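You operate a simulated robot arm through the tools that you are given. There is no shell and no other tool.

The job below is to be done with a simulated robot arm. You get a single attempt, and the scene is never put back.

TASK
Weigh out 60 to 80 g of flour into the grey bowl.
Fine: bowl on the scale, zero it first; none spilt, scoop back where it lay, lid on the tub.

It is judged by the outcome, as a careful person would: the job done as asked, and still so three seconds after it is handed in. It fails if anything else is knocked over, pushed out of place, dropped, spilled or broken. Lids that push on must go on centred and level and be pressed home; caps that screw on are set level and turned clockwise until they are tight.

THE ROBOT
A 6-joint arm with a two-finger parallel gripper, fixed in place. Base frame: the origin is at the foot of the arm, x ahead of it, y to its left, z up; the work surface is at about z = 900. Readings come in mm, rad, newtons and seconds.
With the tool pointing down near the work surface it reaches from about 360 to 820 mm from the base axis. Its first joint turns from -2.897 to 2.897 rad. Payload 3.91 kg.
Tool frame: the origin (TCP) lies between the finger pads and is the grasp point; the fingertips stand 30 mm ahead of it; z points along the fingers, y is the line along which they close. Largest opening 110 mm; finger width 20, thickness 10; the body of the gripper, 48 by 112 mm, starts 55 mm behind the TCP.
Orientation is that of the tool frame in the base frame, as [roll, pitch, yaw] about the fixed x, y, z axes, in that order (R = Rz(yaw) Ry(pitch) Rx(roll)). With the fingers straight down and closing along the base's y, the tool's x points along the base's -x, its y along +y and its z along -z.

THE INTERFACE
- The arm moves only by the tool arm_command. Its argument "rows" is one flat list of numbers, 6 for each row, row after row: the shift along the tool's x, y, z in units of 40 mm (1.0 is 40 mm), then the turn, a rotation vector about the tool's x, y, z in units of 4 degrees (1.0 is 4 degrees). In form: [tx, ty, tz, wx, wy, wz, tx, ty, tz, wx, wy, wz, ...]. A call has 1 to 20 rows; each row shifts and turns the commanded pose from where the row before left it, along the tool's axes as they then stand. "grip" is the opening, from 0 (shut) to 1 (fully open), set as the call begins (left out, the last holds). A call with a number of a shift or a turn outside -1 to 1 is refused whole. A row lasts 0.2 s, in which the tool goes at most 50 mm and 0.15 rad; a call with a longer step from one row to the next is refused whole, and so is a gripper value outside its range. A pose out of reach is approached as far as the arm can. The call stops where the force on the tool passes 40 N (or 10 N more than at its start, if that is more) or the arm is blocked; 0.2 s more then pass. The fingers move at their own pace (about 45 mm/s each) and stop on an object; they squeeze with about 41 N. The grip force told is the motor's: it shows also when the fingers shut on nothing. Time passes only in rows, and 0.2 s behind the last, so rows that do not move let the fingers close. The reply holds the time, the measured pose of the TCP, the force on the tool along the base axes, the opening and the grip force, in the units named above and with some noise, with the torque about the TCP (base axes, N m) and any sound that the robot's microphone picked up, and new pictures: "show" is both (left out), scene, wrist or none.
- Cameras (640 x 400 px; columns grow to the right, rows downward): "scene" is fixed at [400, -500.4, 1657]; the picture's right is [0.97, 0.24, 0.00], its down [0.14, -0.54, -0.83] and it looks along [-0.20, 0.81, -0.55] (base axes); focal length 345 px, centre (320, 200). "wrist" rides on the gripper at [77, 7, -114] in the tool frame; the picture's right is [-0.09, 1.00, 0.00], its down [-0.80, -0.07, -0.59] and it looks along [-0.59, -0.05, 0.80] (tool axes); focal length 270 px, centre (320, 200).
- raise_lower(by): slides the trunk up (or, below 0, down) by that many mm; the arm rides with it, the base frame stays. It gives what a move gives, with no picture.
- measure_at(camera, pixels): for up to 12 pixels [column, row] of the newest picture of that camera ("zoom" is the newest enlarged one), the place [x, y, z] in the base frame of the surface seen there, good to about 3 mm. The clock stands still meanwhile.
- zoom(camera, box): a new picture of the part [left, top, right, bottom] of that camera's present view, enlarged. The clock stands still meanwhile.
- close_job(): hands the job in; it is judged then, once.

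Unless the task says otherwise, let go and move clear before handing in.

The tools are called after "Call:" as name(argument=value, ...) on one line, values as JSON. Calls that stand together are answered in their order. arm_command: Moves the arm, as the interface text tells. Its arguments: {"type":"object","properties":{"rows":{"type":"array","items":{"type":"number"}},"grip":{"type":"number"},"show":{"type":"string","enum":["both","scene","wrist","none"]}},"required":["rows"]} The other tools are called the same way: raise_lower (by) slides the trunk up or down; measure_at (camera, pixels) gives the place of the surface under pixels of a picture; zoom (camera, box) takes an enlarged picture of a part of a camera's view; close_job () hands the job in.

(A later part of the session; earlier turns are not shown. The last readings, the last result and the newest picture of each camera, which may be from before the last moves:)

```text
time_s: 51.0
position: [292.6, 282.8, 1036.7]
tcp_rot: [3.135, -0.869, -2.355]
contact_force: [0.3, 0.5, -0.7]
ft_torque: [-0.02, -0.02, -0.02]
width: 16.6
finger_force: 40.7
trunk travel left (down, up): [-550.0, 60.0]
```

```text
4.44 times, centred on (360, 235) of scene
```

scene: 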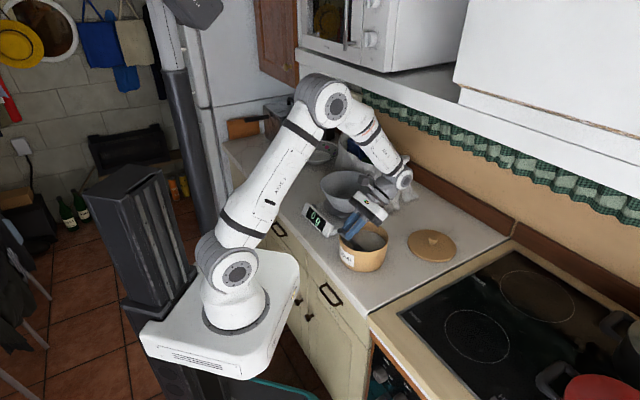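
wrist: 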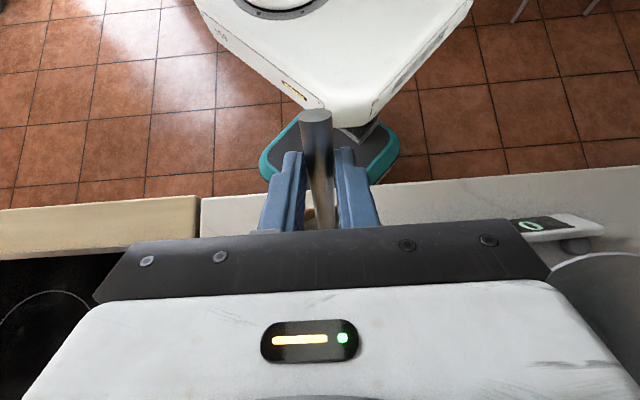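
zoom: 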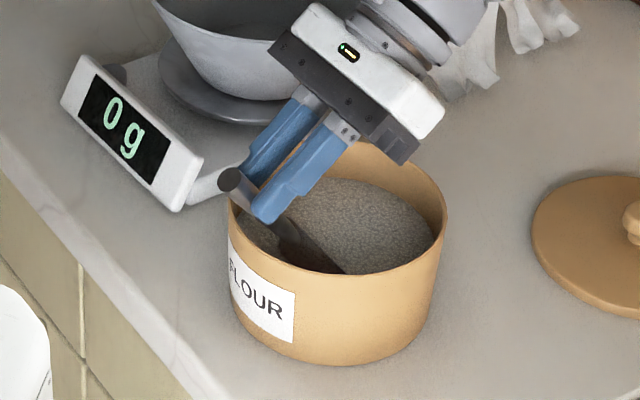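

No resistance felt; the scoop is immersed. Now the scooping sweep: levelling the scoop 4° per row while moving it forward and up out of the flour.

Call:
arm_command(rows=[-0.07, 0, 0.056, 0, -1, 0, -0.059, 0, 0.0435, 0, -1, 0, -0.033, 0, 0.048, 0, -1, 0, -0.011, 0, 0.014, 0, -1, 0, 0.028, 0, -0.011, 0, -1, 0, 0.036, 0, 0.003, 0, -1, 0, 0.047, 0, 0.0115, 0, -1, 0, 0.0915, 0, 0.007, 0, -1, 0], show="scene")

Call:
zoom(camera="scene", box=[310, 190, 410, 280])

```text
time_s: 52.8
position: [284.6, 277.2, 1031.6]
tcp_rot: [3.137, -0.306, -2.36]
contact_force: [0.7, 1.0, -0.9]
ft_torque: [-0.04, 0.01, -0.01]
width: 16.9
finger_force: 41.2
trunk travel left (down, up): [-550.0, 60.0]
```

scene: 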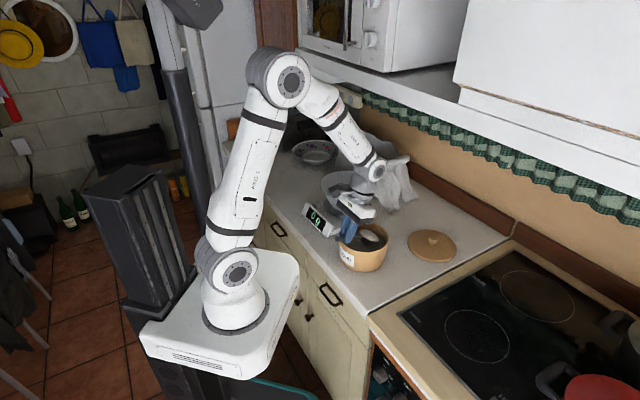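

```text
4.44 times, centred on (360, 235) of scene
```

zoom: 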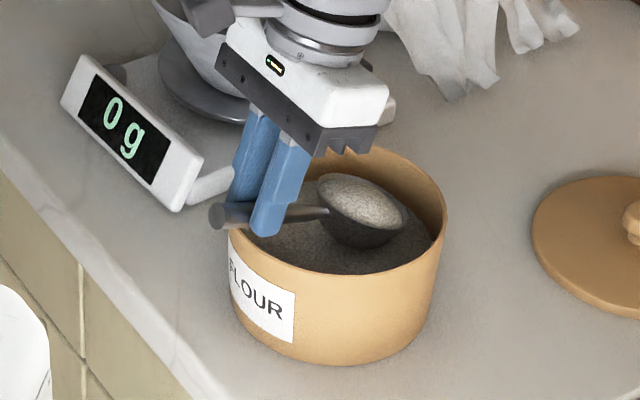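

The scoop came up with a full load of flour (zoom (360,200)), still tilted 28°. Continuing to level while rising.

Call:
arm_command(rows=[0.081, 0, 0.002, 0, -1, 0, 0.076, 0, -0.025, 0, -1, 0, 0.0605, 0, -0.028, 0, -1, 0, 0.046, 0, -0.031, 0, -1, 0, 0.0335, 0, -0.0315, 0, -1, 0, 0.021, 0, -0.031, 0, -1, 0, 0, 0, -0.1, 0, -1, 0, 0, 0, -0.3, 0, 0, 0, 0, 0, 0, 0, 0, 0], show="scene")

Call:
zoom(camera="scene", box=[310, 180, 410, 270])

```text
time_s: 54.8
position: [274.8, 268.9, 1055.9]
tcp_rot: [3.136, 0.18, -2.361]
contact_force: [-0.7, -0.3, -1.2]
ft_torque: [-0.03, 0.06, 0.02]
width: 16.5
finger_force: 40.9
trunk travel left (down, up): [-550.0, 60.0]
```

scene: 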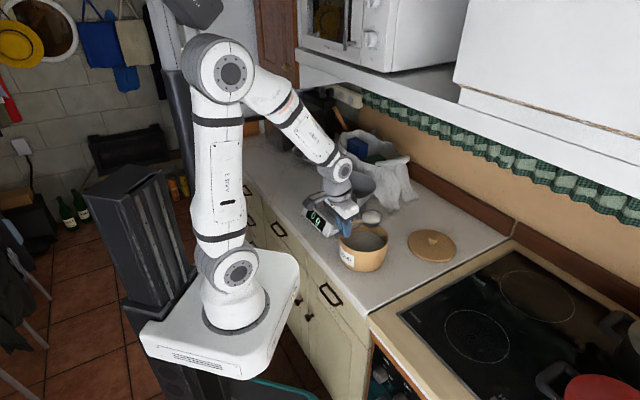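

```text
4.44 times, centred on (360, 225) of scene
```

zoom: 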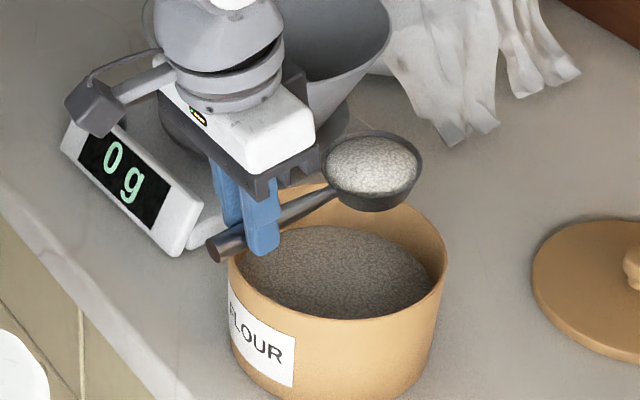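

The scoop is level and brim-full, with no spill on the counter and the scale at 0 g. I'll raise it gently, then carry it to the bowl while turning the handle round to the -x side, keeping it level.

Call:
arm_command(rows=[-0.0955, 0, -0.525, 0, 0, 0, -0.0955, 0, -0.525, 0, 0, 0, -0.0955, 0, -0.525, 0, 0, 0, -0.1077, 0.2253, 0.0196, 0.0906, 0, 0.4978, -0.0998, 0.2291, 0.0181, 0.0906, 0, 0.4978, -0.0917, 0.2325, 0.0167, 0.0906, 0, 0.4978, -0.0836, 0.2356, 0.0152, 0.0906, 0, 0.4978, -0.0754, 0.2385, 0.0137, 0.0906, 0, 0.4978, -0.067, 0.2411, 0.0122, 0.0906, 0, 0.4978, -0.0586, 0.2433, 0.0107, 0.0906, 0, 0.4978, -0.0502, 0.2453, 0.0091, 0.0906, 0, 0.4978, -0.0416, 0.2469, 0.0076, 0.0906, 0, 0.4978, -0.033, 0.2482, 0.006, 0.0906, 0, 0.4978, -0.0243, 0.2493, 0.0044, 0.0906, 0, 0.4978, -0.0157, 0.25, 0.0028, 0.0906, 0, 0.4978, -0.007, 0.2504, 0.0013, 0.0906, 0, 0.4978, 0.0018, 0.2505, -0.0003, 0.0906, 0, 0.4978, 0.0105, 0.2503, -0.0019, 0.0906, 0, 0.4978, 0.0191, 0.2497, -0.0035, 0.0906, 0, 0.4978, 0.0278, 0.2489, -0.0051, 0.0906, 0, 0.4978], show="scene")

Call:
zoom(camera="scene", box=[290, 150, 430, 270])

```text
time_s: 59.0
position: [220.9, 429.1, 1119.8]
tcp_rot: [3.139, 0.176, -2.962]
contact_force: [0.4, 0.5, -0.6]
ft_torque: [0.0, 0.08, 0.0]
width: 16.6
finger_force: 41.2
trunk travel left (down, up): [-550.0, 60.0]
```

scene: 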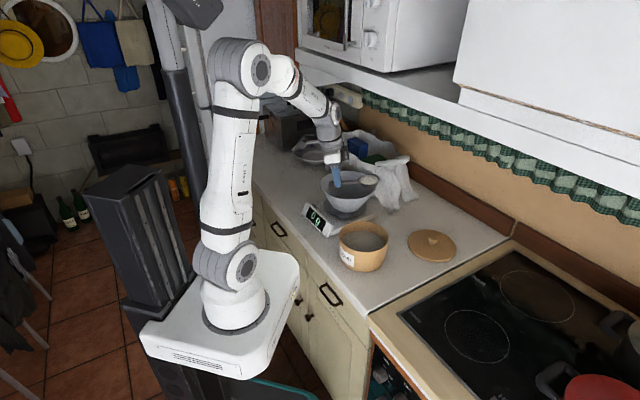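

```text
3.33 times, centred on (360, 210) of scene
```

zoom: 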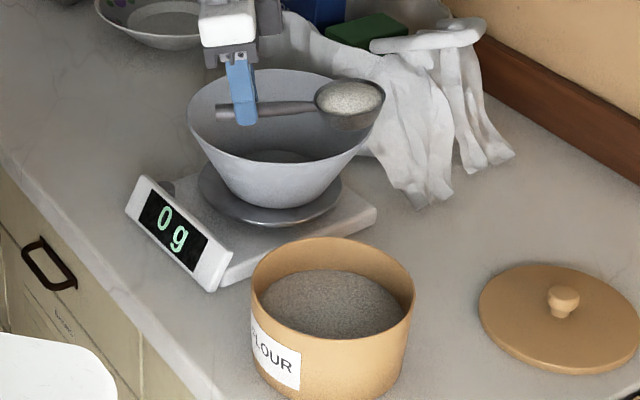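

Halfway: the scoop is still level and full with nothing spilt. Continuing the second half of the transfer.

Call:
arm_command(rows=[0.0364, 0.2477, -0.0066, 0.0906, 0, 0.4978, 0.045, 0.2463, -0.0082, 0.0906, 0, 0.4978, 0.0535, 0.2445, -0.0097, 0.0906, 0, 0.4978, 0.062, 0.2424, -0.0113, 0.0906, 0, 0.4978, 0.0704, 0.2401, -0.0128, 0.0906, 0, 0.4978, 0.0787, 0.2374, -0.0143, 0.0906, 0, 0.4978, 0.0869, 0.2344, -0.0158, 0.0906, 0, 0.4978, 0.095, 0.2312, -0.0173, 0.0906, 0, 0.4978, 0.103, 0.2276, -0.0187, 0.0906, 0, 0.4978, 0.1108, 0.2238, -0.0201, 0.0906, 0, 0.4978, 0.1185, 0.2197, -0.0215, 0.0906, 0, 0.4978, 0.1261, 0.2153, -0.0229, 0.0906, 0, 0.4978, 0.1335, 0.2106, -0.0243, 0.0906, 0, 0.4978, 0.1407, 0.2057, -0.0256, 0.0906, 0, 0.4978, 0.1478, 0.2005, -0.0269, 0.0906, 0, 0.4978, 0.1546, 0.1951, -0.0281, 0.0906, 0, 0.4978, 0.1613, 0.1894, -0.0293, 0.0906, 0, 0.4978, 0, 0, 0, 0, 0, 0])

Call:
zoom(camera="scene", box=[280, 120, 420, 230])

```text
time_s: 62.8
position: [166.3, 592.0, 1119.8]
tcp_rot: [3.14, 0.174, 2.721]
contact_force: [0.2, 0.8, -0.5]
ft_torque: [0.03, 0.06, 0.04]
width: 16.6
finger_force: 41.4
trunk travel left (down, up): [-550.0, 60.0]
```

scene: 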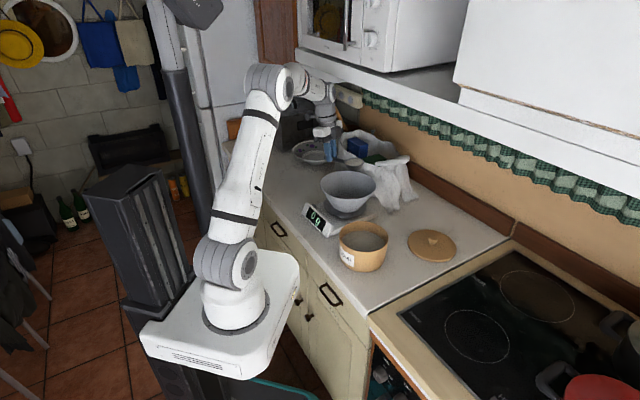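
wrist: 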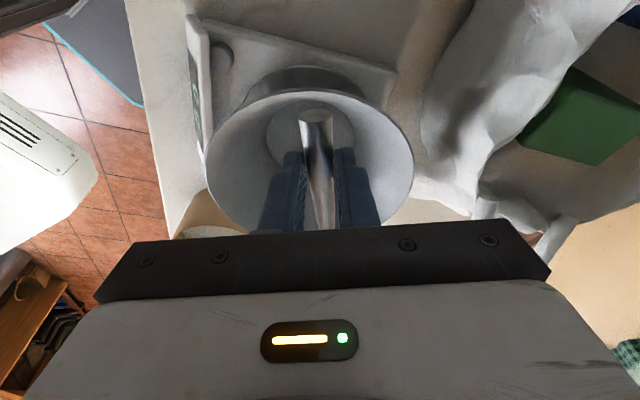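

```text
3.64 times, centred on (350, 175) of scene
```

zoom: 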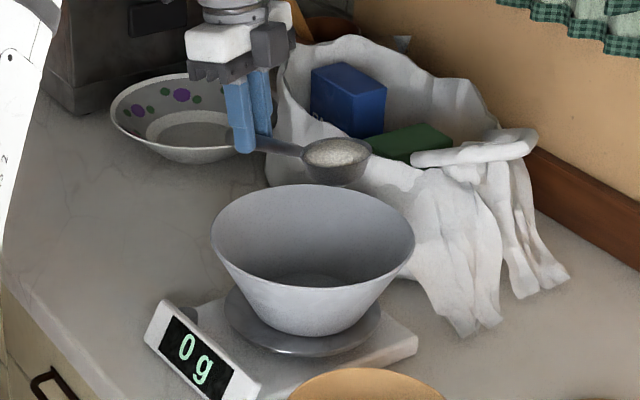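

The scoop should now be above the bowl. I'll measure it and the bowl rim to confirm before tipping.

Call:
measure_at(camera="zoom", pixels=[[370, 150], [340, 138], [335, 152], [310, 150], [350, 183], [340, 165], [212, 240], [413, 240], [310, 186], [320, 286], [290, 150], [360, 160]])

```text
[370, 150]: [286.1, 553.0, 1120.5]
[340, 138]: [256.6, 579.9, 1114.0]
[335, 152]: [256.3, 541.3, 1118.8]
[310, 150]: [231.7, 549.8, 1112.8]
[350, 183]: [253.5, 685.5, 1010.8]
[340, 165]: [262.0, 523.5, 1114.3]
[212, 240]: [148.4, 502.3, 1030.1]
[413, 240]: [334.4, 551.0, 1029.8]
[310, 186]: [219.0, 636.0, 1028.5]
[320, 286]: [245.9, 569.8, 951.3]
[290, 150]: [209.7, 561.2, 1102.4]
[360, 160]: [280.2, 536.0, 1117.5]
```

The scoop's centre is at (256,552,1117), over the bowl's middle. I'll pitch it forward 28° keeping its bowl in place, then look.

Call:
arm_command(rows=[-0.04, 0, -0.053, 0, 1, 0, -0.04, 0, -0.053, 0, 1, 0, -0.04, 0, -0.053, 0, 1, 0, -0.04, 0, -0.053, 0, 1, 0, -0.04, 0, -0.053, 0, 1, 0, -0.04, 0, -0.053, 0, 1, 0, -0.04, 0, -0.053, 0, 1, 0, 0, 0, 0, 0, 0, 0], show="scene")

Call:
zoom(camera="scene", box=[280, 120, 420, 230])

```text
time_s: 64.6
position: [176.4, 585.9, 1133.7]
tcp_rot: [3.137, -0.315, 2.725]
contact_force: [0.6, 0.7, -0.3]
ft_torque: [0.02, 0.03, -0.02]
width: 16.8
finger_force: 41.2
trunk travel left (down, up): [-550.0, 60.0]
```

scene: 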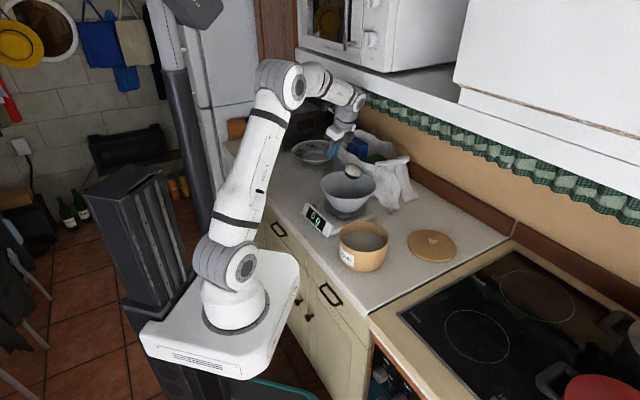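

```text
3.64 times, centred on (350, 175) of scene
```

zoom: 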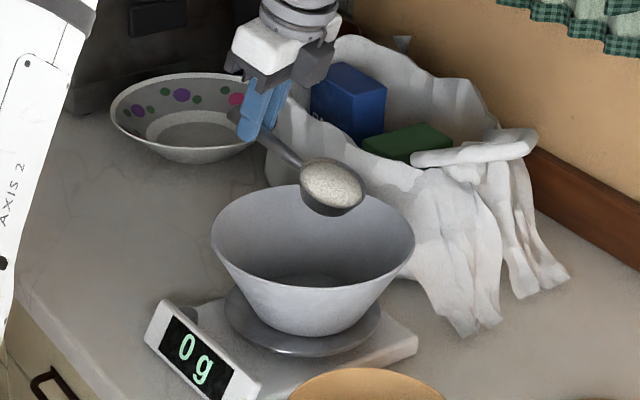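

At 28° the flour still holds and the scale shows 0 g. Now I'll roll the scoop about its handle axis, 40° first.

Call:
arm_command(rows=[0, 0, 0, -0.984, 0, 0.179, 0, 0, 0, -0.984, 0, 0.179, 0, 0, 0, -0.984, 0, 0.179, 0, 0, 0, -0.984, 0, 0.179, 0, 0, 0, -0.984, 0, 0.179, 0, 0, 0, -0.984, 0, 0.179, 0, 0, 0, -0.984, 0, 0.179, 0, 0, 0, -0.984, 0, 0.179, 0, 0, 0, -0.984, 0, 0.179, 0, 0, 0, -0.984, 0, 0.179, 0, 0, 0, 0, 0, 0], show="scene")

Call:
zoom(camera="scene", box=[280, 120, 420, 230])

```text
time_s: 67.0
position: [177.3, 587.8, 1135.3]
tcp_rot: [2.492, -0.354, 2.599]
contact_force: [0.4, -0.2, -1.2]
ft_torque: [0.0, 0.06, 0.02]
width: 16.7
finger_force: 41.3
trunk travel left (down, up): [-550.0, 60.0]
```

scene: 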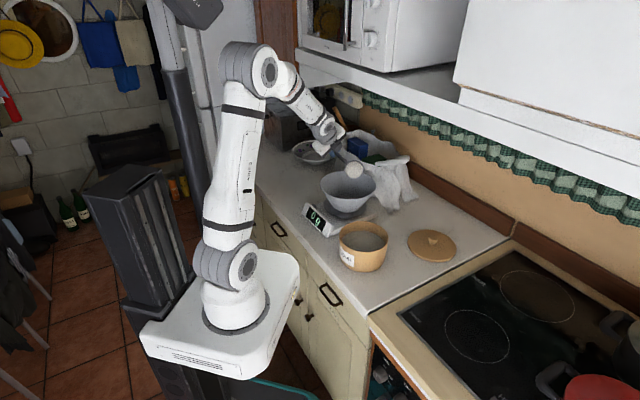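

```text
3.64 times, centred on (350, 175) of scene
```

zoom: 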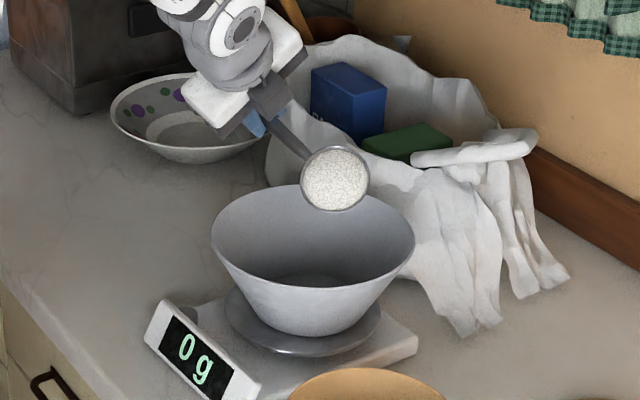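

Still held at about 47° tilt with the scale at 0 g. I'll roll 20° more.

Call:
arm_command(rows=[0, 0, 0, -0.984, 0, 0.179, 0, 0, 0, -0.984, 0, 0.179, 0, 0, 0, -0.984, 0, 0.179, 0, 0, 0, -0.984, 0, 0.179, 0, 0, 0, -0.984, 0, 0.179, 0, 0, 0, 0, 0, 0], show="scene")

Call:
zoom(camera="scene", box=[280, 120, 420, 230])

```text
time_s: 68.4
position: [176.1, 587.5, 1134.8]
tcp_rot: [2.162, -0.398, 2.554]
contact_force: [-0.2, -0.2, -1.8]
ft_torque: [0.02, 0.05, 0.01]
width: 16.6
finger_force: 40.8
trunk travel left (down, up): [-550.0, 60.0]
```

scene: 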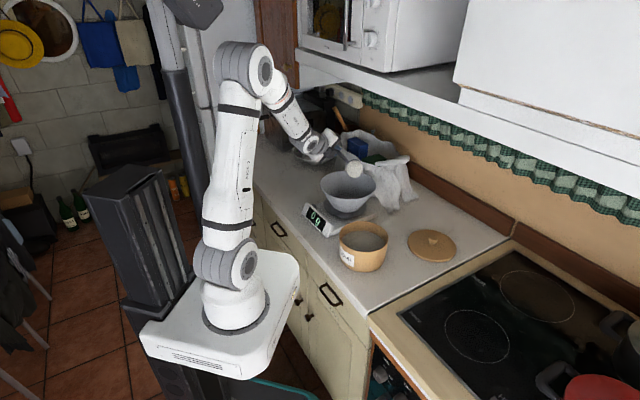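

```text
3.64 times, centred on (350, 175) of scene
```

zoom: 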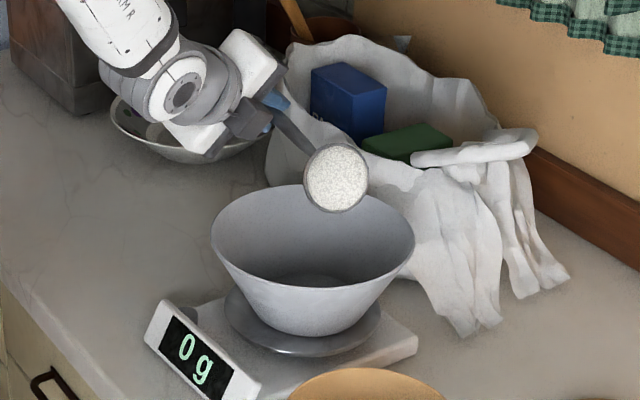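

Still holding at about 64°. I'll continue in smaller increments and watch the display.

Call:
arm_command(rows=[0, 0, 0, -0.984, 0, 0.179, 0, 0, 0, -0.984, 0, 0.179, 0, 0, 0, -0.984, 0, 0.179, 0, 0, 0, 0, 0, 0, 0, 0, 0, 0, 0, 0], show="scene")

Call:
zoom(camera="scene", box=[280, 120, 420, 230])

```text
time_s: 69.6
position: [176.9, 586.9, 1134.1]
tcp_rot: [1.965, -0.43, 2.534]
contact_force: [-1.0, 0.1, -0.7]
ft_torque: [-0.05, 0.05, -0.02]
width: 16.6
finger_force: 41.0
trunk travel left (down, up): [-550.0, 60.0]
```

scene: 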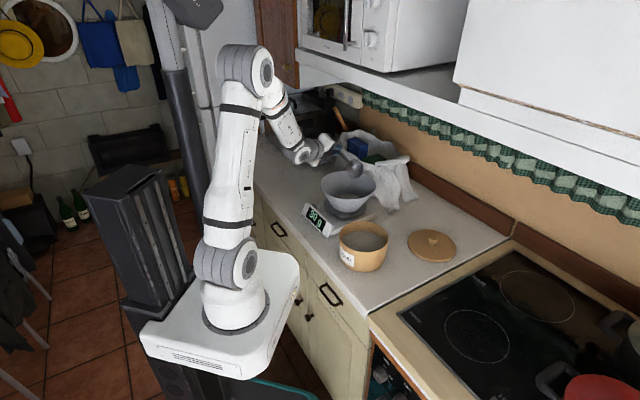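

```text
3.64 times, centred on (350, 175) of scene
```

zoom: 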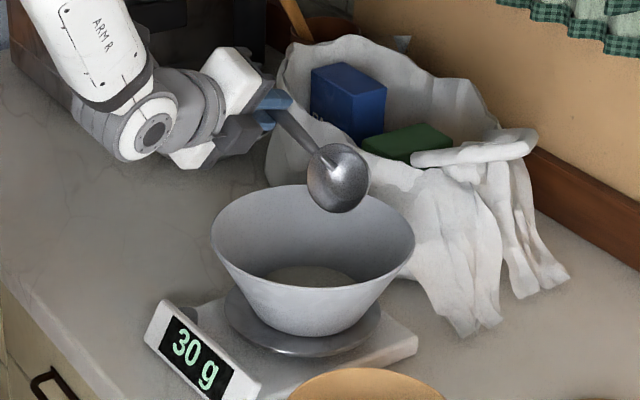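

It poured: the bowl now holds about 30 g and the scoop appears empty. I'll zoom in on the display and scoop to be sure.

Call:
zoom(camera="scene", box=[300, 150, 384, 225])

Call:
arm_command(rows=[0, 0, 0, -0.984, 0, 0.179, 0, 0, 0, -0.984, 0, 0.179, 0, 0, 0, -0.984, 0, 0.179, 0, 0, 0, 0, 0, 0, 0, 0, 0, 0, 0, 0], show="scene")

Call:
zoom(camera="scene", box=[280, 140, 400, 228])

```text
5.33 times, centred on (342, 188) of scene
```

zoom: 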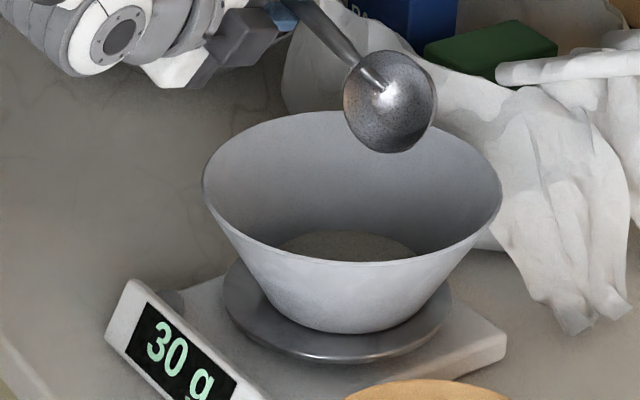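

```text
time_s: 70.8
position: [175.0, 585.9, 1134.7]
tcp_rot: [1.765, -0.468, 2.522]
contact_force: [-0.7, 1.0, -0.8]
ft_torque: [0.04, -0.03, -0.03]
width: 16.4
finger_force: 40.9
trunk travel left (down, up): [-550.0, 60.0]
```

scene: 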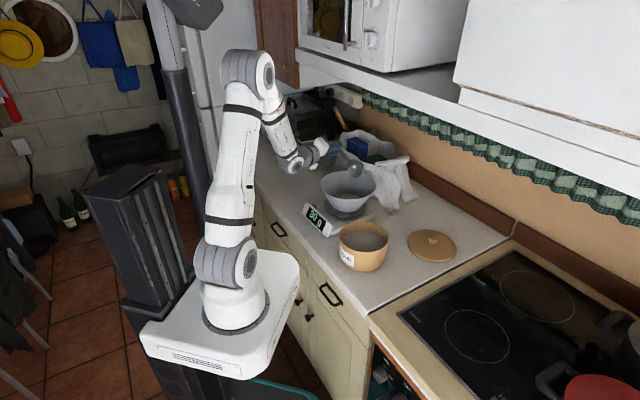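

```text
4.55 times, centred on (340, 184) of scene
```

zoom: 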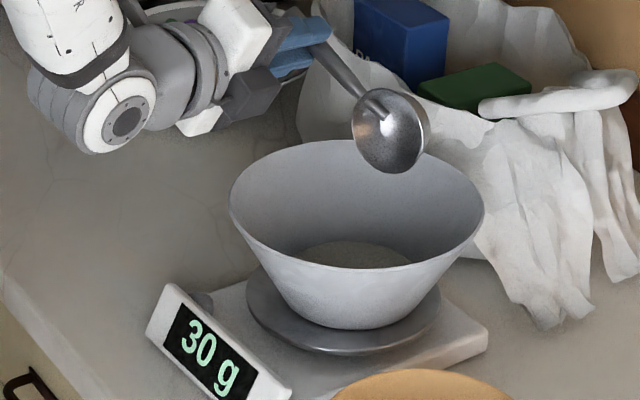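

30 g poured and the scoop is empty (its inside shines clean at zoom (390,130)). I want about 70 g, so I'll take a smaller second scoop. First I roll the scoop back upright.

Call:
arm_command(rows=[0, 0, 0, 0.984, 0, -0.179, 0, 0, 0, 0.984, 0, -0.179, 0, 0, 0, 0.984, 0, -0.179, 0, 0, 0, 0.984, 0, -0.179, 0, 0, 0, 0.984, 0, -0.179, 0, 0, 0, 0.984, 0, -0.179, 0, 0, 0, 0.984, 0, -0.179, 0, 0, 0, 0.984, 0, -0.179, 0, 0, 0, 0.984, 0, -0.179, 0, 0, 0, 0.984, 0, -0.179, 0, 0, 0, 0.984, 0, -0.179, 0, 0, 0, 0.984, 0, -0.179, 0, 0, 0, 0.984, 0, -0.179, 0, 0, 0, 0.984, 0, -0.179, 0, 0, 0, 0.984, 0, -0.179, 0, 0, 0, 0.984, 0, -0.179, 0, 0, 0, 0.984, 0, -0.179, 0, 0, 0, 0.984, 0, -0.179, 0, 0, 0, 0.984, 0, -0.179, 0, 0, 0, 0.984, 0, -0.179], show="none")

Call:
arm_command(rows=[0, 0, 0, 0.984, 0, -0.179, 0.085, 0, -0.167, 0, 1, 0, 0.09, 0, -0.165, 0, 1, 0, 0.095, 0, -0.162, 0, 1, 0, 0.1, 0, -0.158, 0, 1, 0, 0.105, 0, -0.155, 0, 1, 0, 0.11, 0, -0.15, 0, 1, 0, 0.115, 0, -0.147, 0, 1, 0, 0.12, 0, -0.143, 0, 1, 0, 0, 0, 0, 0, 0, 0], show="scene")

Call:
zoom(camera="scene", box=[280, 110, 440, 230])

```text
time_s: 75.0
position: [176.1, 585.9, 1135.5]
tcp_rot: [3.075, -0.314, 2.711]
contact_force: [0.2, 0.4, -0.1]
ft_torque: [0.01, 0.02, 0.02]
width: 16.4
finger_force: 41.2
trunk travel left (down, up): [-550.0, 60.0]
```

```text
time_s: 77.4
position: [153.2, 579.6, 1196.4]
tcp_rot: [3.139, -0.862, 2.742]
contact_force: [0.5, 0.6, -0.9]
ft_torque: [-0.01, 0.0, -0.02]
width: 16.5
finger_force: 41.5
trunk travel left (down, up): [-550.0, 60.0]
stopped in row 10: the arm was blocked; the commanded pose is now the measured one
```

scene: 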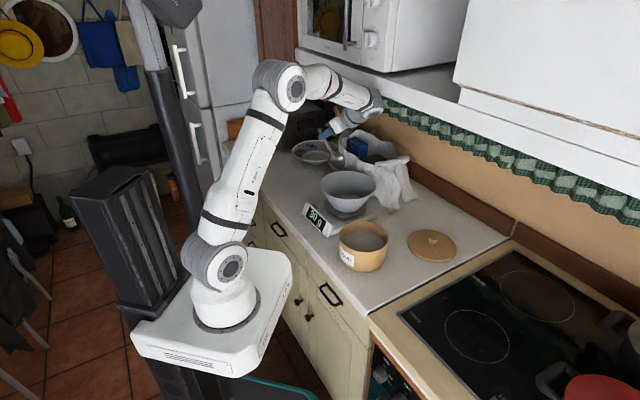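

```text
3.33 times, centred on (360, 170) of scene
```

zoom: 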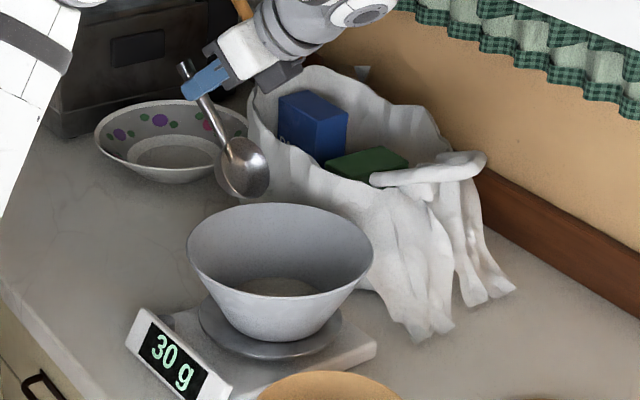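

The call reported the arm blocked: the TCP is 23 mm off its expected place, and in the scene picture the raised forearm near (375,105) seems to touch the wall shelf. I'll measure around there before moving.

Call:
zoom(camera="scene", box=[230, 30, 450, 170])

Call:
measure_at(camera="scene", pixels=[[330, 68], [350, 80], [385, 88], [372, 90], [380, 105], [365, 110], [400, 95], [350, 65], [310, 60], [340, 85], [320, 90], [395, 108]])

```text
2.86 times, centred on (340, 100) of scene
```

zoom: 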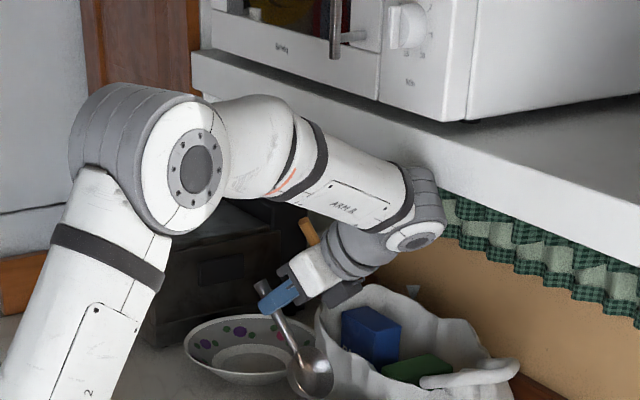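

```text
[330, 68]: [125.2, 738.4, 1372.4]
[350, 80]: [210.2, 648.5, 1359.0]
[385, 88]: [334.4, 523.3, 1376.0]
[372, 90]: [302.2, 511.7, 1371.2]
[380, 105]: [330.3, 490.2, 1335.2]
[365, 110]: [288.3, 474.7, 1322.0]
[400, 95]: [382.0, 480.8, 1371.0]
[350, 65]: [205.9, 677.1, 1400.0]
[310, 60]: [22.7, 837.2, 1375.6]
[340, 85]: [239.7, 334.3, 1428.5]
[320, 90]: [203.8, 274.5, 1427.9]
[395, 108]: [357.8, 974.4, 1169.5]
```

The shelf's front edge (line x+y≈863, underside z about 1360) is overhead, and the wrist joint at (334,523,1376) has run into it. I'll ease away toward the robot and down, then undo the steep pitch.

Call:
arm_command(rows=[-0.125, -0.245, 0.24, 0, 0, 0, -0.125, -0.245, 0.24, 0, 0, 0, 0, 0, 0, 0, 0, 0, 0, 0, 0, 0, 0, 0], show="scene")

```text
time_s: 78.4
position: [162.2, 570.4, 1173.9]
tcp_rot: [-3.139, -0.877, 2.726]
contact_force: [-0.7, 0.2, 0.0]
ft_torque: [-0.01, -0.02, -0.01]
width: 16.5
finger_force: 41.4
trunk travel left (down, up): [-550.0, 60.0]
```

scene: 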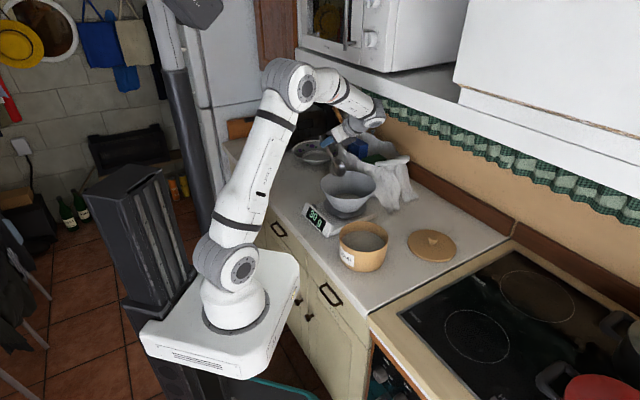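

Backing off freed it: the robot base is back in its usual place in the picture, there is no force, and the scoop, bowl and shelf are undisturbed (30 g still shown). I'll travel to the tub on a lower path that keeps the wrist under the shelf.

Call:
arm_command(rows=[-0.3715, -0.386, -0.2115, 0.9435, 0, -0.786, -0.3495, -0.419, -0.185, 0.9435, 0, -0.786, -0.326, -0.449, -0.1565, 0.9435, 0, -0.786, -0.185, -0.475, -0.222, 0.9435, 0, -0.786, -0.158, -0.498, -0.19, 0.9435, 0, -0.786, -0.13, -0.518, -0.156, 0.9435, 0, -0.786, -0.1015, -0.533, -0.122, 0.9435, 0, -0.786, -0.072, -0.545, -0.086, 0.9435, 0, -0.786, -0.042, -0.5525, -0.05, 0.9435, 0, -0.786, -0.119, -0.556, 0.076, 0.9435, 0, -0.786, -0.088, -0.5555, 0.1125, 0.9435, 0, -0.786, -0.058, -0.551, 0.149, 0.9435, 0, -0.786, -0.028, -0.542, 0.185, 0.9435, 0, -0.786, 0.0015, -0.5295, 0.2205, 0.9435, 0, -0.786, 0, 0, 0, 0, 0, 0], show="scene")

Call:
zoom(camera="scene", box=[310, 170, 430, 280])

```text
time_s: 81.6
position: [280.4, 283.8, 1126.7]
tcp_rot: [-3.141, -0.88, -2.356]
contact_force: [0.5, -0.6, -1.5]
ft_torque: [-0.01, 0.02, 0.01]
width: 16.5
finger_force: 41.3
trunk travel left (down, up): [-550.0, 60.0]
```

scene: 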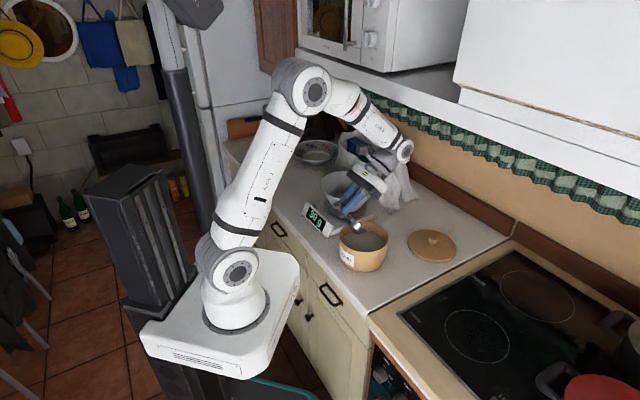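

```text
3.64 times, centred on (370, 225) of scene
```

zoom: 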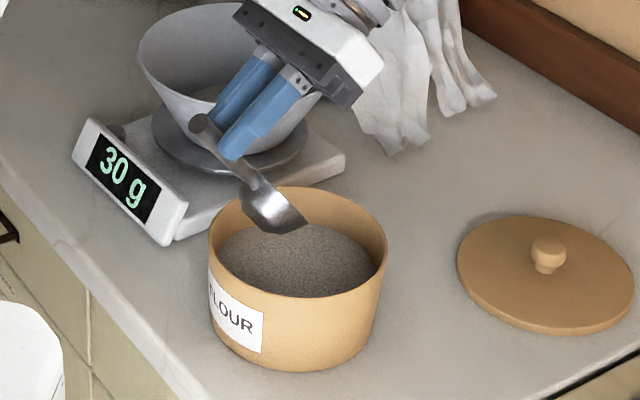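

Back above the tub. I'll measure the scoop position and the flour level before a shallower dip.

Call:
measure_at(camera="zoom", pixels=[[305, 224], [260, 190], [280, 215], [250, 215], [235, 165], [200, 120], [300, 260], [340, 270], [250, 260], [300, 285], [350, 245], [270, 240]])

```text
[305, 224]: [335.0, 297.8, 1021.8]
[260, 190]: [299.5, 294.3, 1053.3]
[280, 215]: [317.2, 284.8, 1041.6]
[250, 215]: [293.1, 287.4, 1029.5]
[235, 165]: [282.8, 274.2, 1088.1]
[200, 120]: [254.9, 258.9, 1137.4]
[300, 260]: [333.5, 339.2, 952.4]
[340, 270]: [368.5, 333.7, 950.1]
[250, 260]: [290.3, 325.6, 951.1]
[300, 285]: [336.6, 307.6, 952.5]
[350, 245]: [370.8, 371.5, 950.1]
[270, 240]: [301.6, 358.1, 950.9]
```

The flour surface has dropped to about z 951 and the scoop hangs as before. For the second, smaller scoop I'll dip only about 12 mm at the lip and then run the same levelling sweep 17 mm higher.

Call:
arm_command(rows=[-0.1325, -0.1675, -0.16, 0, 0, 0, -0.28, 0, 0.232, 0, 0, 0, -0.28, 0, 0.232, 0, 0, 0, -0.28, 0, 0.232, 0, 0, 0, -0.28, 0, 0.232, 0, 0, 0, -0.28, 0, 0.232, 0, 0, 0, 0, 0, 0, 0, 0, 0], show="scene")

Call:
zoom(camera="scene", box=[310, 190, 410, 280])

```text
time_s: 83.2
position: [291.3, 284.0, 1055.8]
tcp_rot: [3.141, -0.878, -2.356]
contact_force: [-0.1, 0.6, -0.1]
ft_torque: [-0.03, 0.03, 0.01]
width: 16.4
finger_force: 40.7
trunk travel left (down, up): [-550.0, 60.0]
```

scene: 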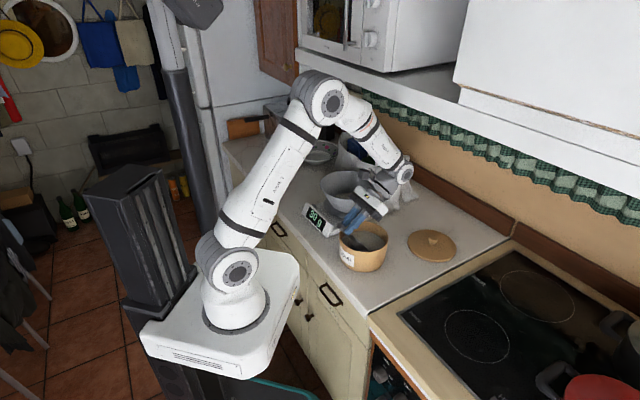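

```text
4.44 times, centred on (360, 235) of scene
```

zoom: 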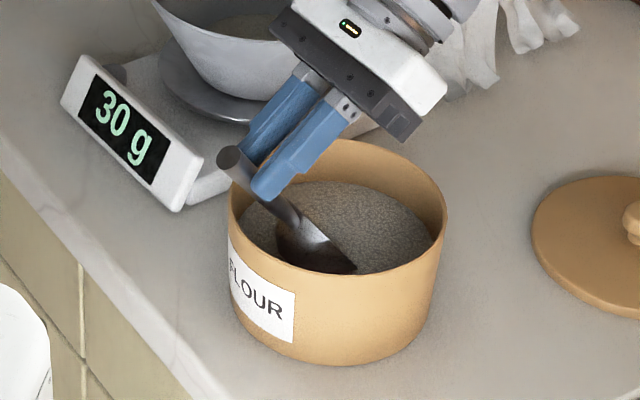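

The scoop's lip is just into the flour. Running the shallow sweep now.

Call:
arm_command(rows=[-0.07, 0, 0.056, 0, -1, 0, -0.059, 0, 0.0435, 0, -1, 0, -0.033, 0, 0.048, 0, -1, 0, -0.011, 0, 0.014, 0, -1, 0, 0.028, 0, -0.011, 0, -1, 0, 0.036, 0, 0.003, 0, -1, 0, 0.047, 0, 0.0115, 0, -1, 0, 0.0915, 0, 0.007, 0, -1, 0, 0, 0, 0, 0, 0, 0], show="scene")

Call:
zoom(camera="scene", box=[310, 190, 410, 280])

```text
time_s: 85.2
position: [285.9, 277.8, 1047.9]
tcp_rot: [3.141, -0.321, -2.357]
contact_force: [-0.7, 0.1, -1.2]
ft_torque: [-0.01, 0.04, 0.03]
width: 16.9
finger_force: 41.4
trunk travel left (down, up): [-550.0, 60.0]
```

scene: 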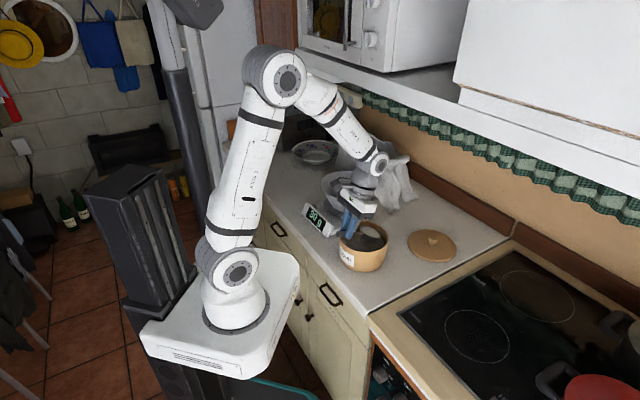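

```text
4.44 times, centred on (360, 235) of scene
```

zoom: 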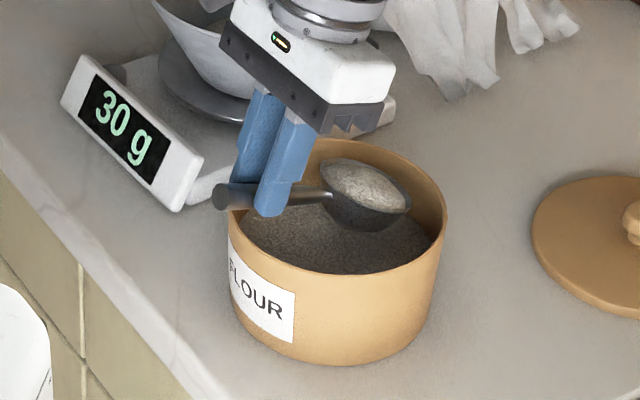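

The scoop has picked up a slightly smaller load this time. I'll level it and look closely at the fill.

Call:
arm_command(rows=[0.081, 0, 0.002, 0, -1, 0, 0.076, 0, -0.025, 0, -1, 0, 0.0605, 0, -0.028, 0, -1, 0, 0.046, 0, -0.031, 0, -1, 0, 0.0335, 0, -0.0315, 0, -1, 0, 0.021, 0, -0.031, 0, -1, 0, 0, 0, -0.1, 0, -1, 0, 0, 0, -0.1, 0, 0, 0, 0, 0, 0, 0, 0, 0], show="scene")

Call:
zoom(camera="scene", box=[340, 180, 410, 230])

Call:
measure_at(camera="zoom", pixels=[[300, 130], [300, 150], [300, 170], [250, 150], [350, 150], [300, 110], [270, 170], [330, 170]])

```text
time_s: 87.2
position: [279.1, 268.1, 1064.4]
tcp_rot: [-3.141, 0.168, -2.356]
contact_force: [0.1, -0.3, -1.2]
ft_torque: [-0.04, 0.03, 0.01]
width: 16.8
finger_force: 41.3
trunk travel left (down, up): [-550.0, 60.0]
```

scene: 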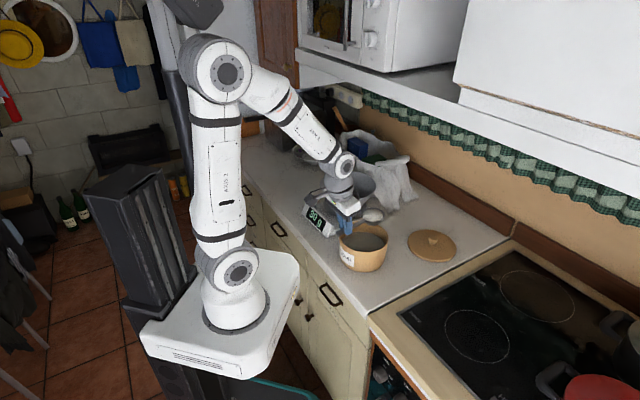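

```text
8.00 times, centred on (375, 205) of scene
```

zoom: 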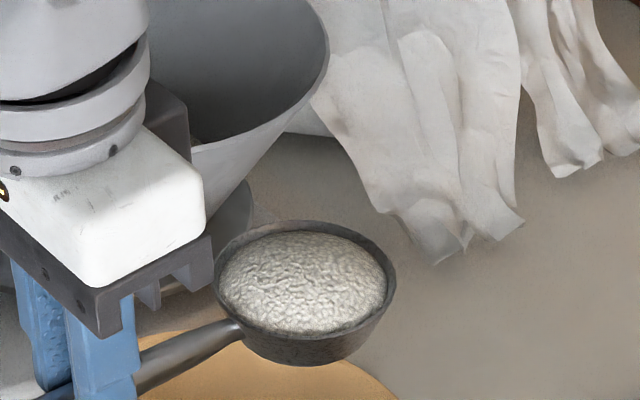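

```text
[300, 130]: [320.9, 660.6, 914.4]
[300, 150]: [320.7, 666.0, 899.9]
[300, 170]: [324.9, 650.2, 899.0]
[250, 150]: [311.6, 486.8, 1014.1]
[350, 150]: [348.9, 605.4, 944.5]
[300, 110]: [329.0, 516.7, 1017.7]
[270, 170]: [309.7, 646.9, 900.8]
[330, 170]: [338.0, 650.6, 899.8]
```

This load is a little below brim, maybe 25 g. It's level and stable, so I'll carry it to the bowl by the same path as before.

Call:
arm_command(rows=[-0.078, 0, -0.46, 0, 0, 0, -0.078, 0, -0.46, 0, 0, 0, -0.078, 0, -0.46, 0, 0, 0, -0.1077, 0.2253, 0.0196, 0.0848, 0, 0.5004, -0.0998, 0.2291, 0.0181, 0.0848, 0, 0.5004, -0.0917, 0.2325, 0.0167, 0.0848, 0, 0.5004, -0.0836, 0.2356, 0.0152, 0.0848, 0, 0.5004, -0.0754, 0.2385, 0.0137, 0.0848, 0, 0.5004, -0.067, 0.2411, 0.0122, 0.0848, 0, 0.5004, -0.0586, 0.2433, 0.0107, 0.0848, 0, 0.5004, -0.0502, 0.2453, 0.0091, 0.0848, 0, 0.5004, -0.0416, 0.2469, 0.0076, 0.0848, 0, 0.5004, -0.033, 0.2482, 0.006, 0.0848, 0, 0.5004, -0.0243, 0.2493, 0.0044, 0.0848, 0, 0.5004, -0.0157, 0.25, 0.0028, 0.0848, 0, 0.5004, -0.007, 0.2504, 0.0013, 0.0848, 0, 0.5004, 0.0018, 0.2505, -0.0003, 0.0848, 0, 0.5004, 0.0105, 0.2503, -0.0019, 0.0848, 0, 0.5004, 0.0191, 0.2497, -0.0035, 0.0848, 0, 0.5004, 0.0278, 0.2489, -0.0051, 0.0848, 0, 0.5004], show="none")

Call:
arm_command(rows=[0.0364, 0.2477, -0.0066, 0.0848, 0, 0.5004, 0.045, 0.2463, -0.0082, 0.0848, 0, 0.5004, 0.0535, 0.2445, -0.0097, 0.0848, 0, 0.5004, 0.062, 0.2424, -0.0113, 0.0848, 0, 0.5004, 0.0704, 0.2401, -0.0128, 0.0848, 0, 0.5004, 0.0787, 0.2374, -0.0143, 0.0848, 0, 0.5004, 0.0869, 0.2344, -0.0158, 0.0848, 0, 0.5004, 0.095, 0.2312, -0.0173, 0.0848, 0, 0.5004, 0.103, 0.2276, -0.0187, 0.0848, 0, 0.5004, 0.1108, 0.2238, -0.0201, 0.0848, 0, 0.5004, 0.1185, 0.2197, -0.0215, 0.0848, 0, 0.5004, 0.1261, 0.2153, -0.0229, 0.0848, 0, 0.5004, 0.1335, 0.2106, -0.0243, 0.0848, 0, 0.5004, 0.1407, 0.2057, -0.0256, 0.0848, 0, 0.5004, 0.1478, 0.2005, -0.0269, 0.0848, 0, 0.5004, 0.1546, 0.1951, -0.0281, 0.0848, 0, 0.5004, 0.1613, 0.1894, -0.0293, 0.0848, 0, 0.5004, 0, 0, 0, 0, 0, 0], show="scene")

Call:
zoom(camera="scene", box=[280, 120, 420, 230])

```text
time_s: 91.4
position: [222.3, 430.1, 1120.8]
tcp_rot: [-3.14, 0.168, -2.958]
contact_force: [0.4, -0.7, -0.5]
ft_torque: [-0.03, 0.09, 0.01]
width: 16.8
finger_force: 40.5
trunk travel left (down, up): [-550.0, 60.0]
```

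```text
time_s: 95.2
position: [166.5, 590.5, 1120.8]
tcp_rot: [-3.14, 0.167, 2.723]
contact_force: [-0.1, 0.3, -0.5]
ft_torque: [0.02, 0.04, 0.01]
width: 16.7
finger_force: 41.0
trunk travel left (down, up): [-550.0, 60.0]
```

scene: 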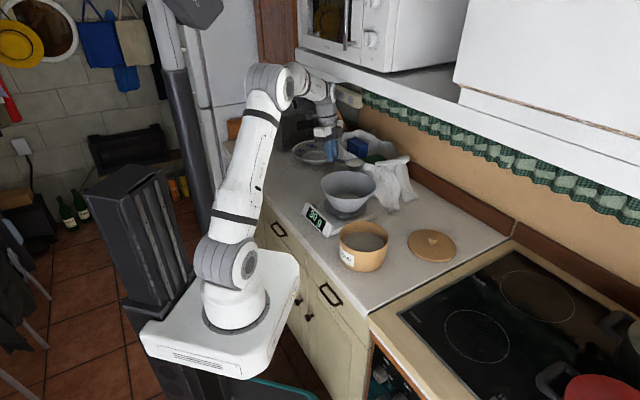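

```text
3.64 times, centred on (350, 175) of scene
```

zoom: 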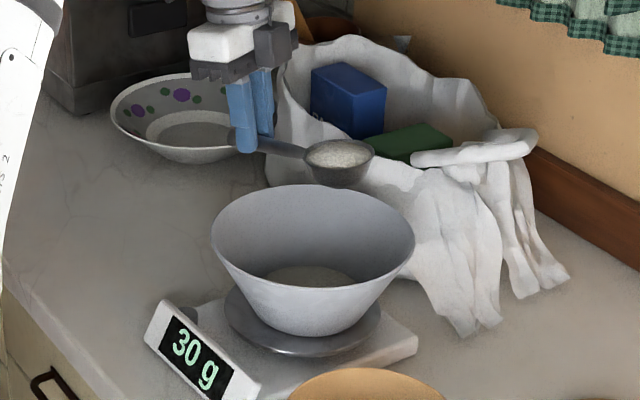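

In the same pouring position as before, at (166.5,590.5,1121), with nothing spilt. Pitching 28° and rolling as before.

Call:
arm_command(rows=[-0.04, 0, -0.053, 0, 1, 0, -0.04, 0, -0.053, 0, 1, 0, -0.04, 0, -0.053, 0, 1, 0, -0.04, 0, -0.053, 0, 1, 0, -0.04, 0, -0.053, 0, 1, 0, -0.04, 0, -0.053, 0, 1, 0, -0.04, 0, -0.053, 0, 1, 0, 0, 0, 0, -0.984, 0, 0.179, 0, 0, 0, -0.984, 0, 0.179, 0, 0, 0, -0.984, 0, 0.179, 0, 0, 0, -0.984, 0, 0.179, 0, 0, 0, -0.984, 0, 0.179, 0, 0, 0, -0.984, 0, 0.179, 0, 0, 0, -0.984, 0, 0.179, 0, 0, 0, -0.984, 0, 0.179, 0, 0, 0, -0.984, 0, 0.179, 0, 0, 0, -0.984, 0, 0.179, 0, 0, 0, -0.984, 0, 0.179, 0, 0, 0, -0.984, 0, 0.179], show="none")

Call:
arm_command(rows=[0, 0, 0, -0.984, 0, 0.179, 0, 0, 0, -0.984, 0, 0.179, 0, 0, 0, -0.984, 0, 0.179, 0, 0, 0, -0.984, 0, 0.179, 0, 0, 0, -0.984, 0, 0.179, 0, 0, 0, -0.984, 0, 0.179, 0, 0, 0, -0.984, 0, 0.179, 0, 0, 0, -0.984, 0, 0.179, 0, 0, 0, 0, 0, 0, 0, 0, 0, 0, 0, 0], show="scene")

Call:
zoom(camera="scene", box=[290, 140, 400, 225])

```text
time_s: 99.2
position: [176.9, 586.4, 1135.7]
tcp_rot: [2.363, -0.375, 2.578]
contact_force: [0.5, -0.8, -1.8]
ft_torque: [-0.01, 0.02, 0.0]
width: 16.6
finger_force: 40.7
trunk travel left (down, up): [-550.0, 60.0]
```

```text
time_s: 101.4
position: [176.9, 585.5, 1134.7]
tcp_rot: [1.836, -0.463, 2.522]
contact_force: [0.1, 0.4, -0.3]
ft_torque: [0.01, 0.03, -0.01]
width: 16.6
finger_force: 41.2
trunk travel left (down, up): [-550.0, 60.0]
```

scene: 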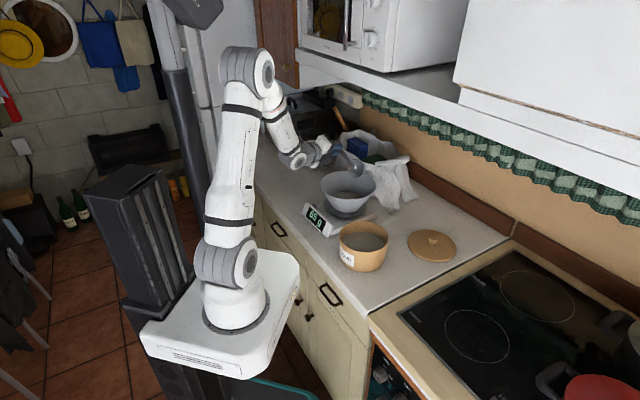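

```text
4.71 times, centred on (345, 182) of scene
```

zoom: 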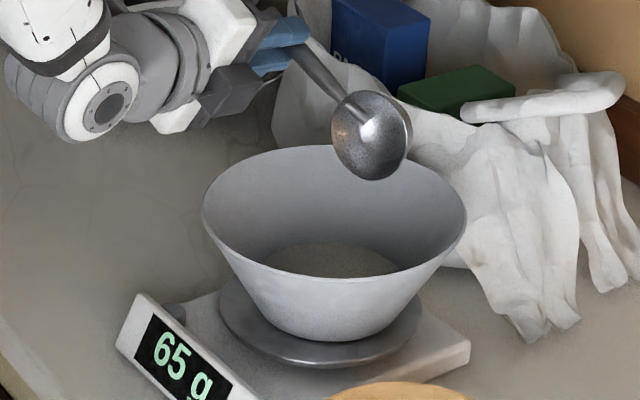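

The scale reads 65 g, comfortably within 60–80, and the scoop is empty. I'll roll and pitch the scoop back upright over the bowl before returning it.

Call:
arm_command(rows=[0, 0, 0, 0.984, 0, -0.179, 0, 0, 0, 0.984, 0, -0.179, 0, 0, 0, 0.984, 0, -0.179, 0, 0, 0, 0.984, 0, -0.179, 0, 0, 0, 0.984, 0, -0.179, 0, 0, 0, 0.984, 0, -0.179, 0, 0, 0, 0.984, 0, -0.179, 0, 0, 0, 0.984, 0, -0.179, 0, 0, 0, 0.984, 0, -0.179, 0, 0, 0, 0.984, 0, -0.179, 0, 0, 0, 0.984, 0, -0.179, 0, 0, 0, 0.984, 0, -0.179, 0, 0, 0, 0.984, 0, -0.179, 0, 0, 0, 0.984, 0, -0.179, 0, 0, 0, 0.984, 0, -0.179, 0, 0, 0, 0.984, 0, -0.179, 0, 0, 0, 0.984, 0, -0.179, 0, 0, 0, 0.984, 0, -0.179, 0, 0, 0, 0.984, 0, -0.179, 0, 0, 0, 0.984, 0, -0.179], show="none")

Call:
arm_command(rows=[0.04, 0, 0.053, 0, -1, 0, 0.04, 0, 0.053, 0, -1, 0, 0.04, 0, 0.053, 0, -1, 0, 0.04, 0, 0.053, 0, -1, 0, 0.04, 0, 0.053, 0, -1, 0, 0.04, 0, 0.053, 0, -1, 0, 0.04, 0, 0.053, 0, -1, 0, 0, 0, 0, 0, 0, 0], show="scene")

Call:
zoom(camera="scene", box=[280, 120, 420, 230])

```text
time_s: 105.6
position: [178.9, 587.8, 1134.6]
tcp_rot: [-3.139, -0.32, 2.721]
contact_force: [-0.3, 0.5, -1.3]
ft_torque: [0.02, 0.05, 0.02]
width: 16.6
finger_force: 40.4
trunk travel left (down, up): [-550.0, 60.0]
```

```text
time_s: 107.4
position: [165.5, 590.1, 1121.8]
tcp_rot: [-3.141, 0.168, 2.721]
contact_force: [0.1, 0.3, -1.1]
ft_torque: [0.01, 0.04, -0.01]
width: 16.5
finger_force: 41.3
trunk travel left (down, up): [-550.0, 60.0]
```

scene: 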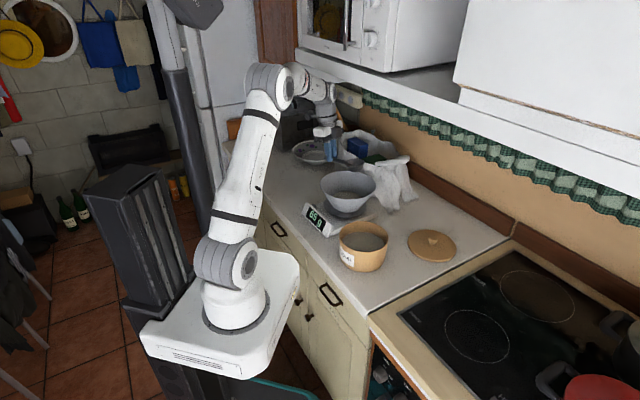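

```text
3.64 times, centred on (350, 175) of scene
```

zoom: 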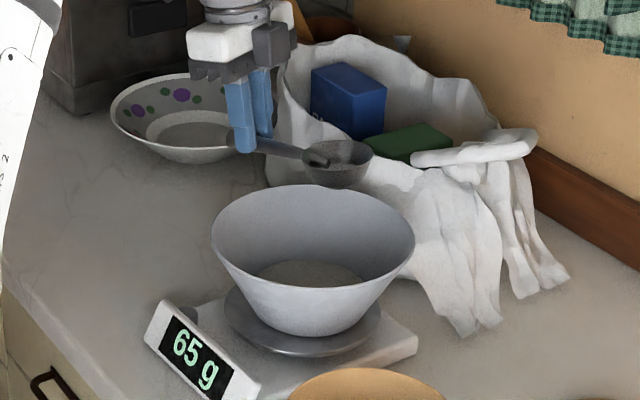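

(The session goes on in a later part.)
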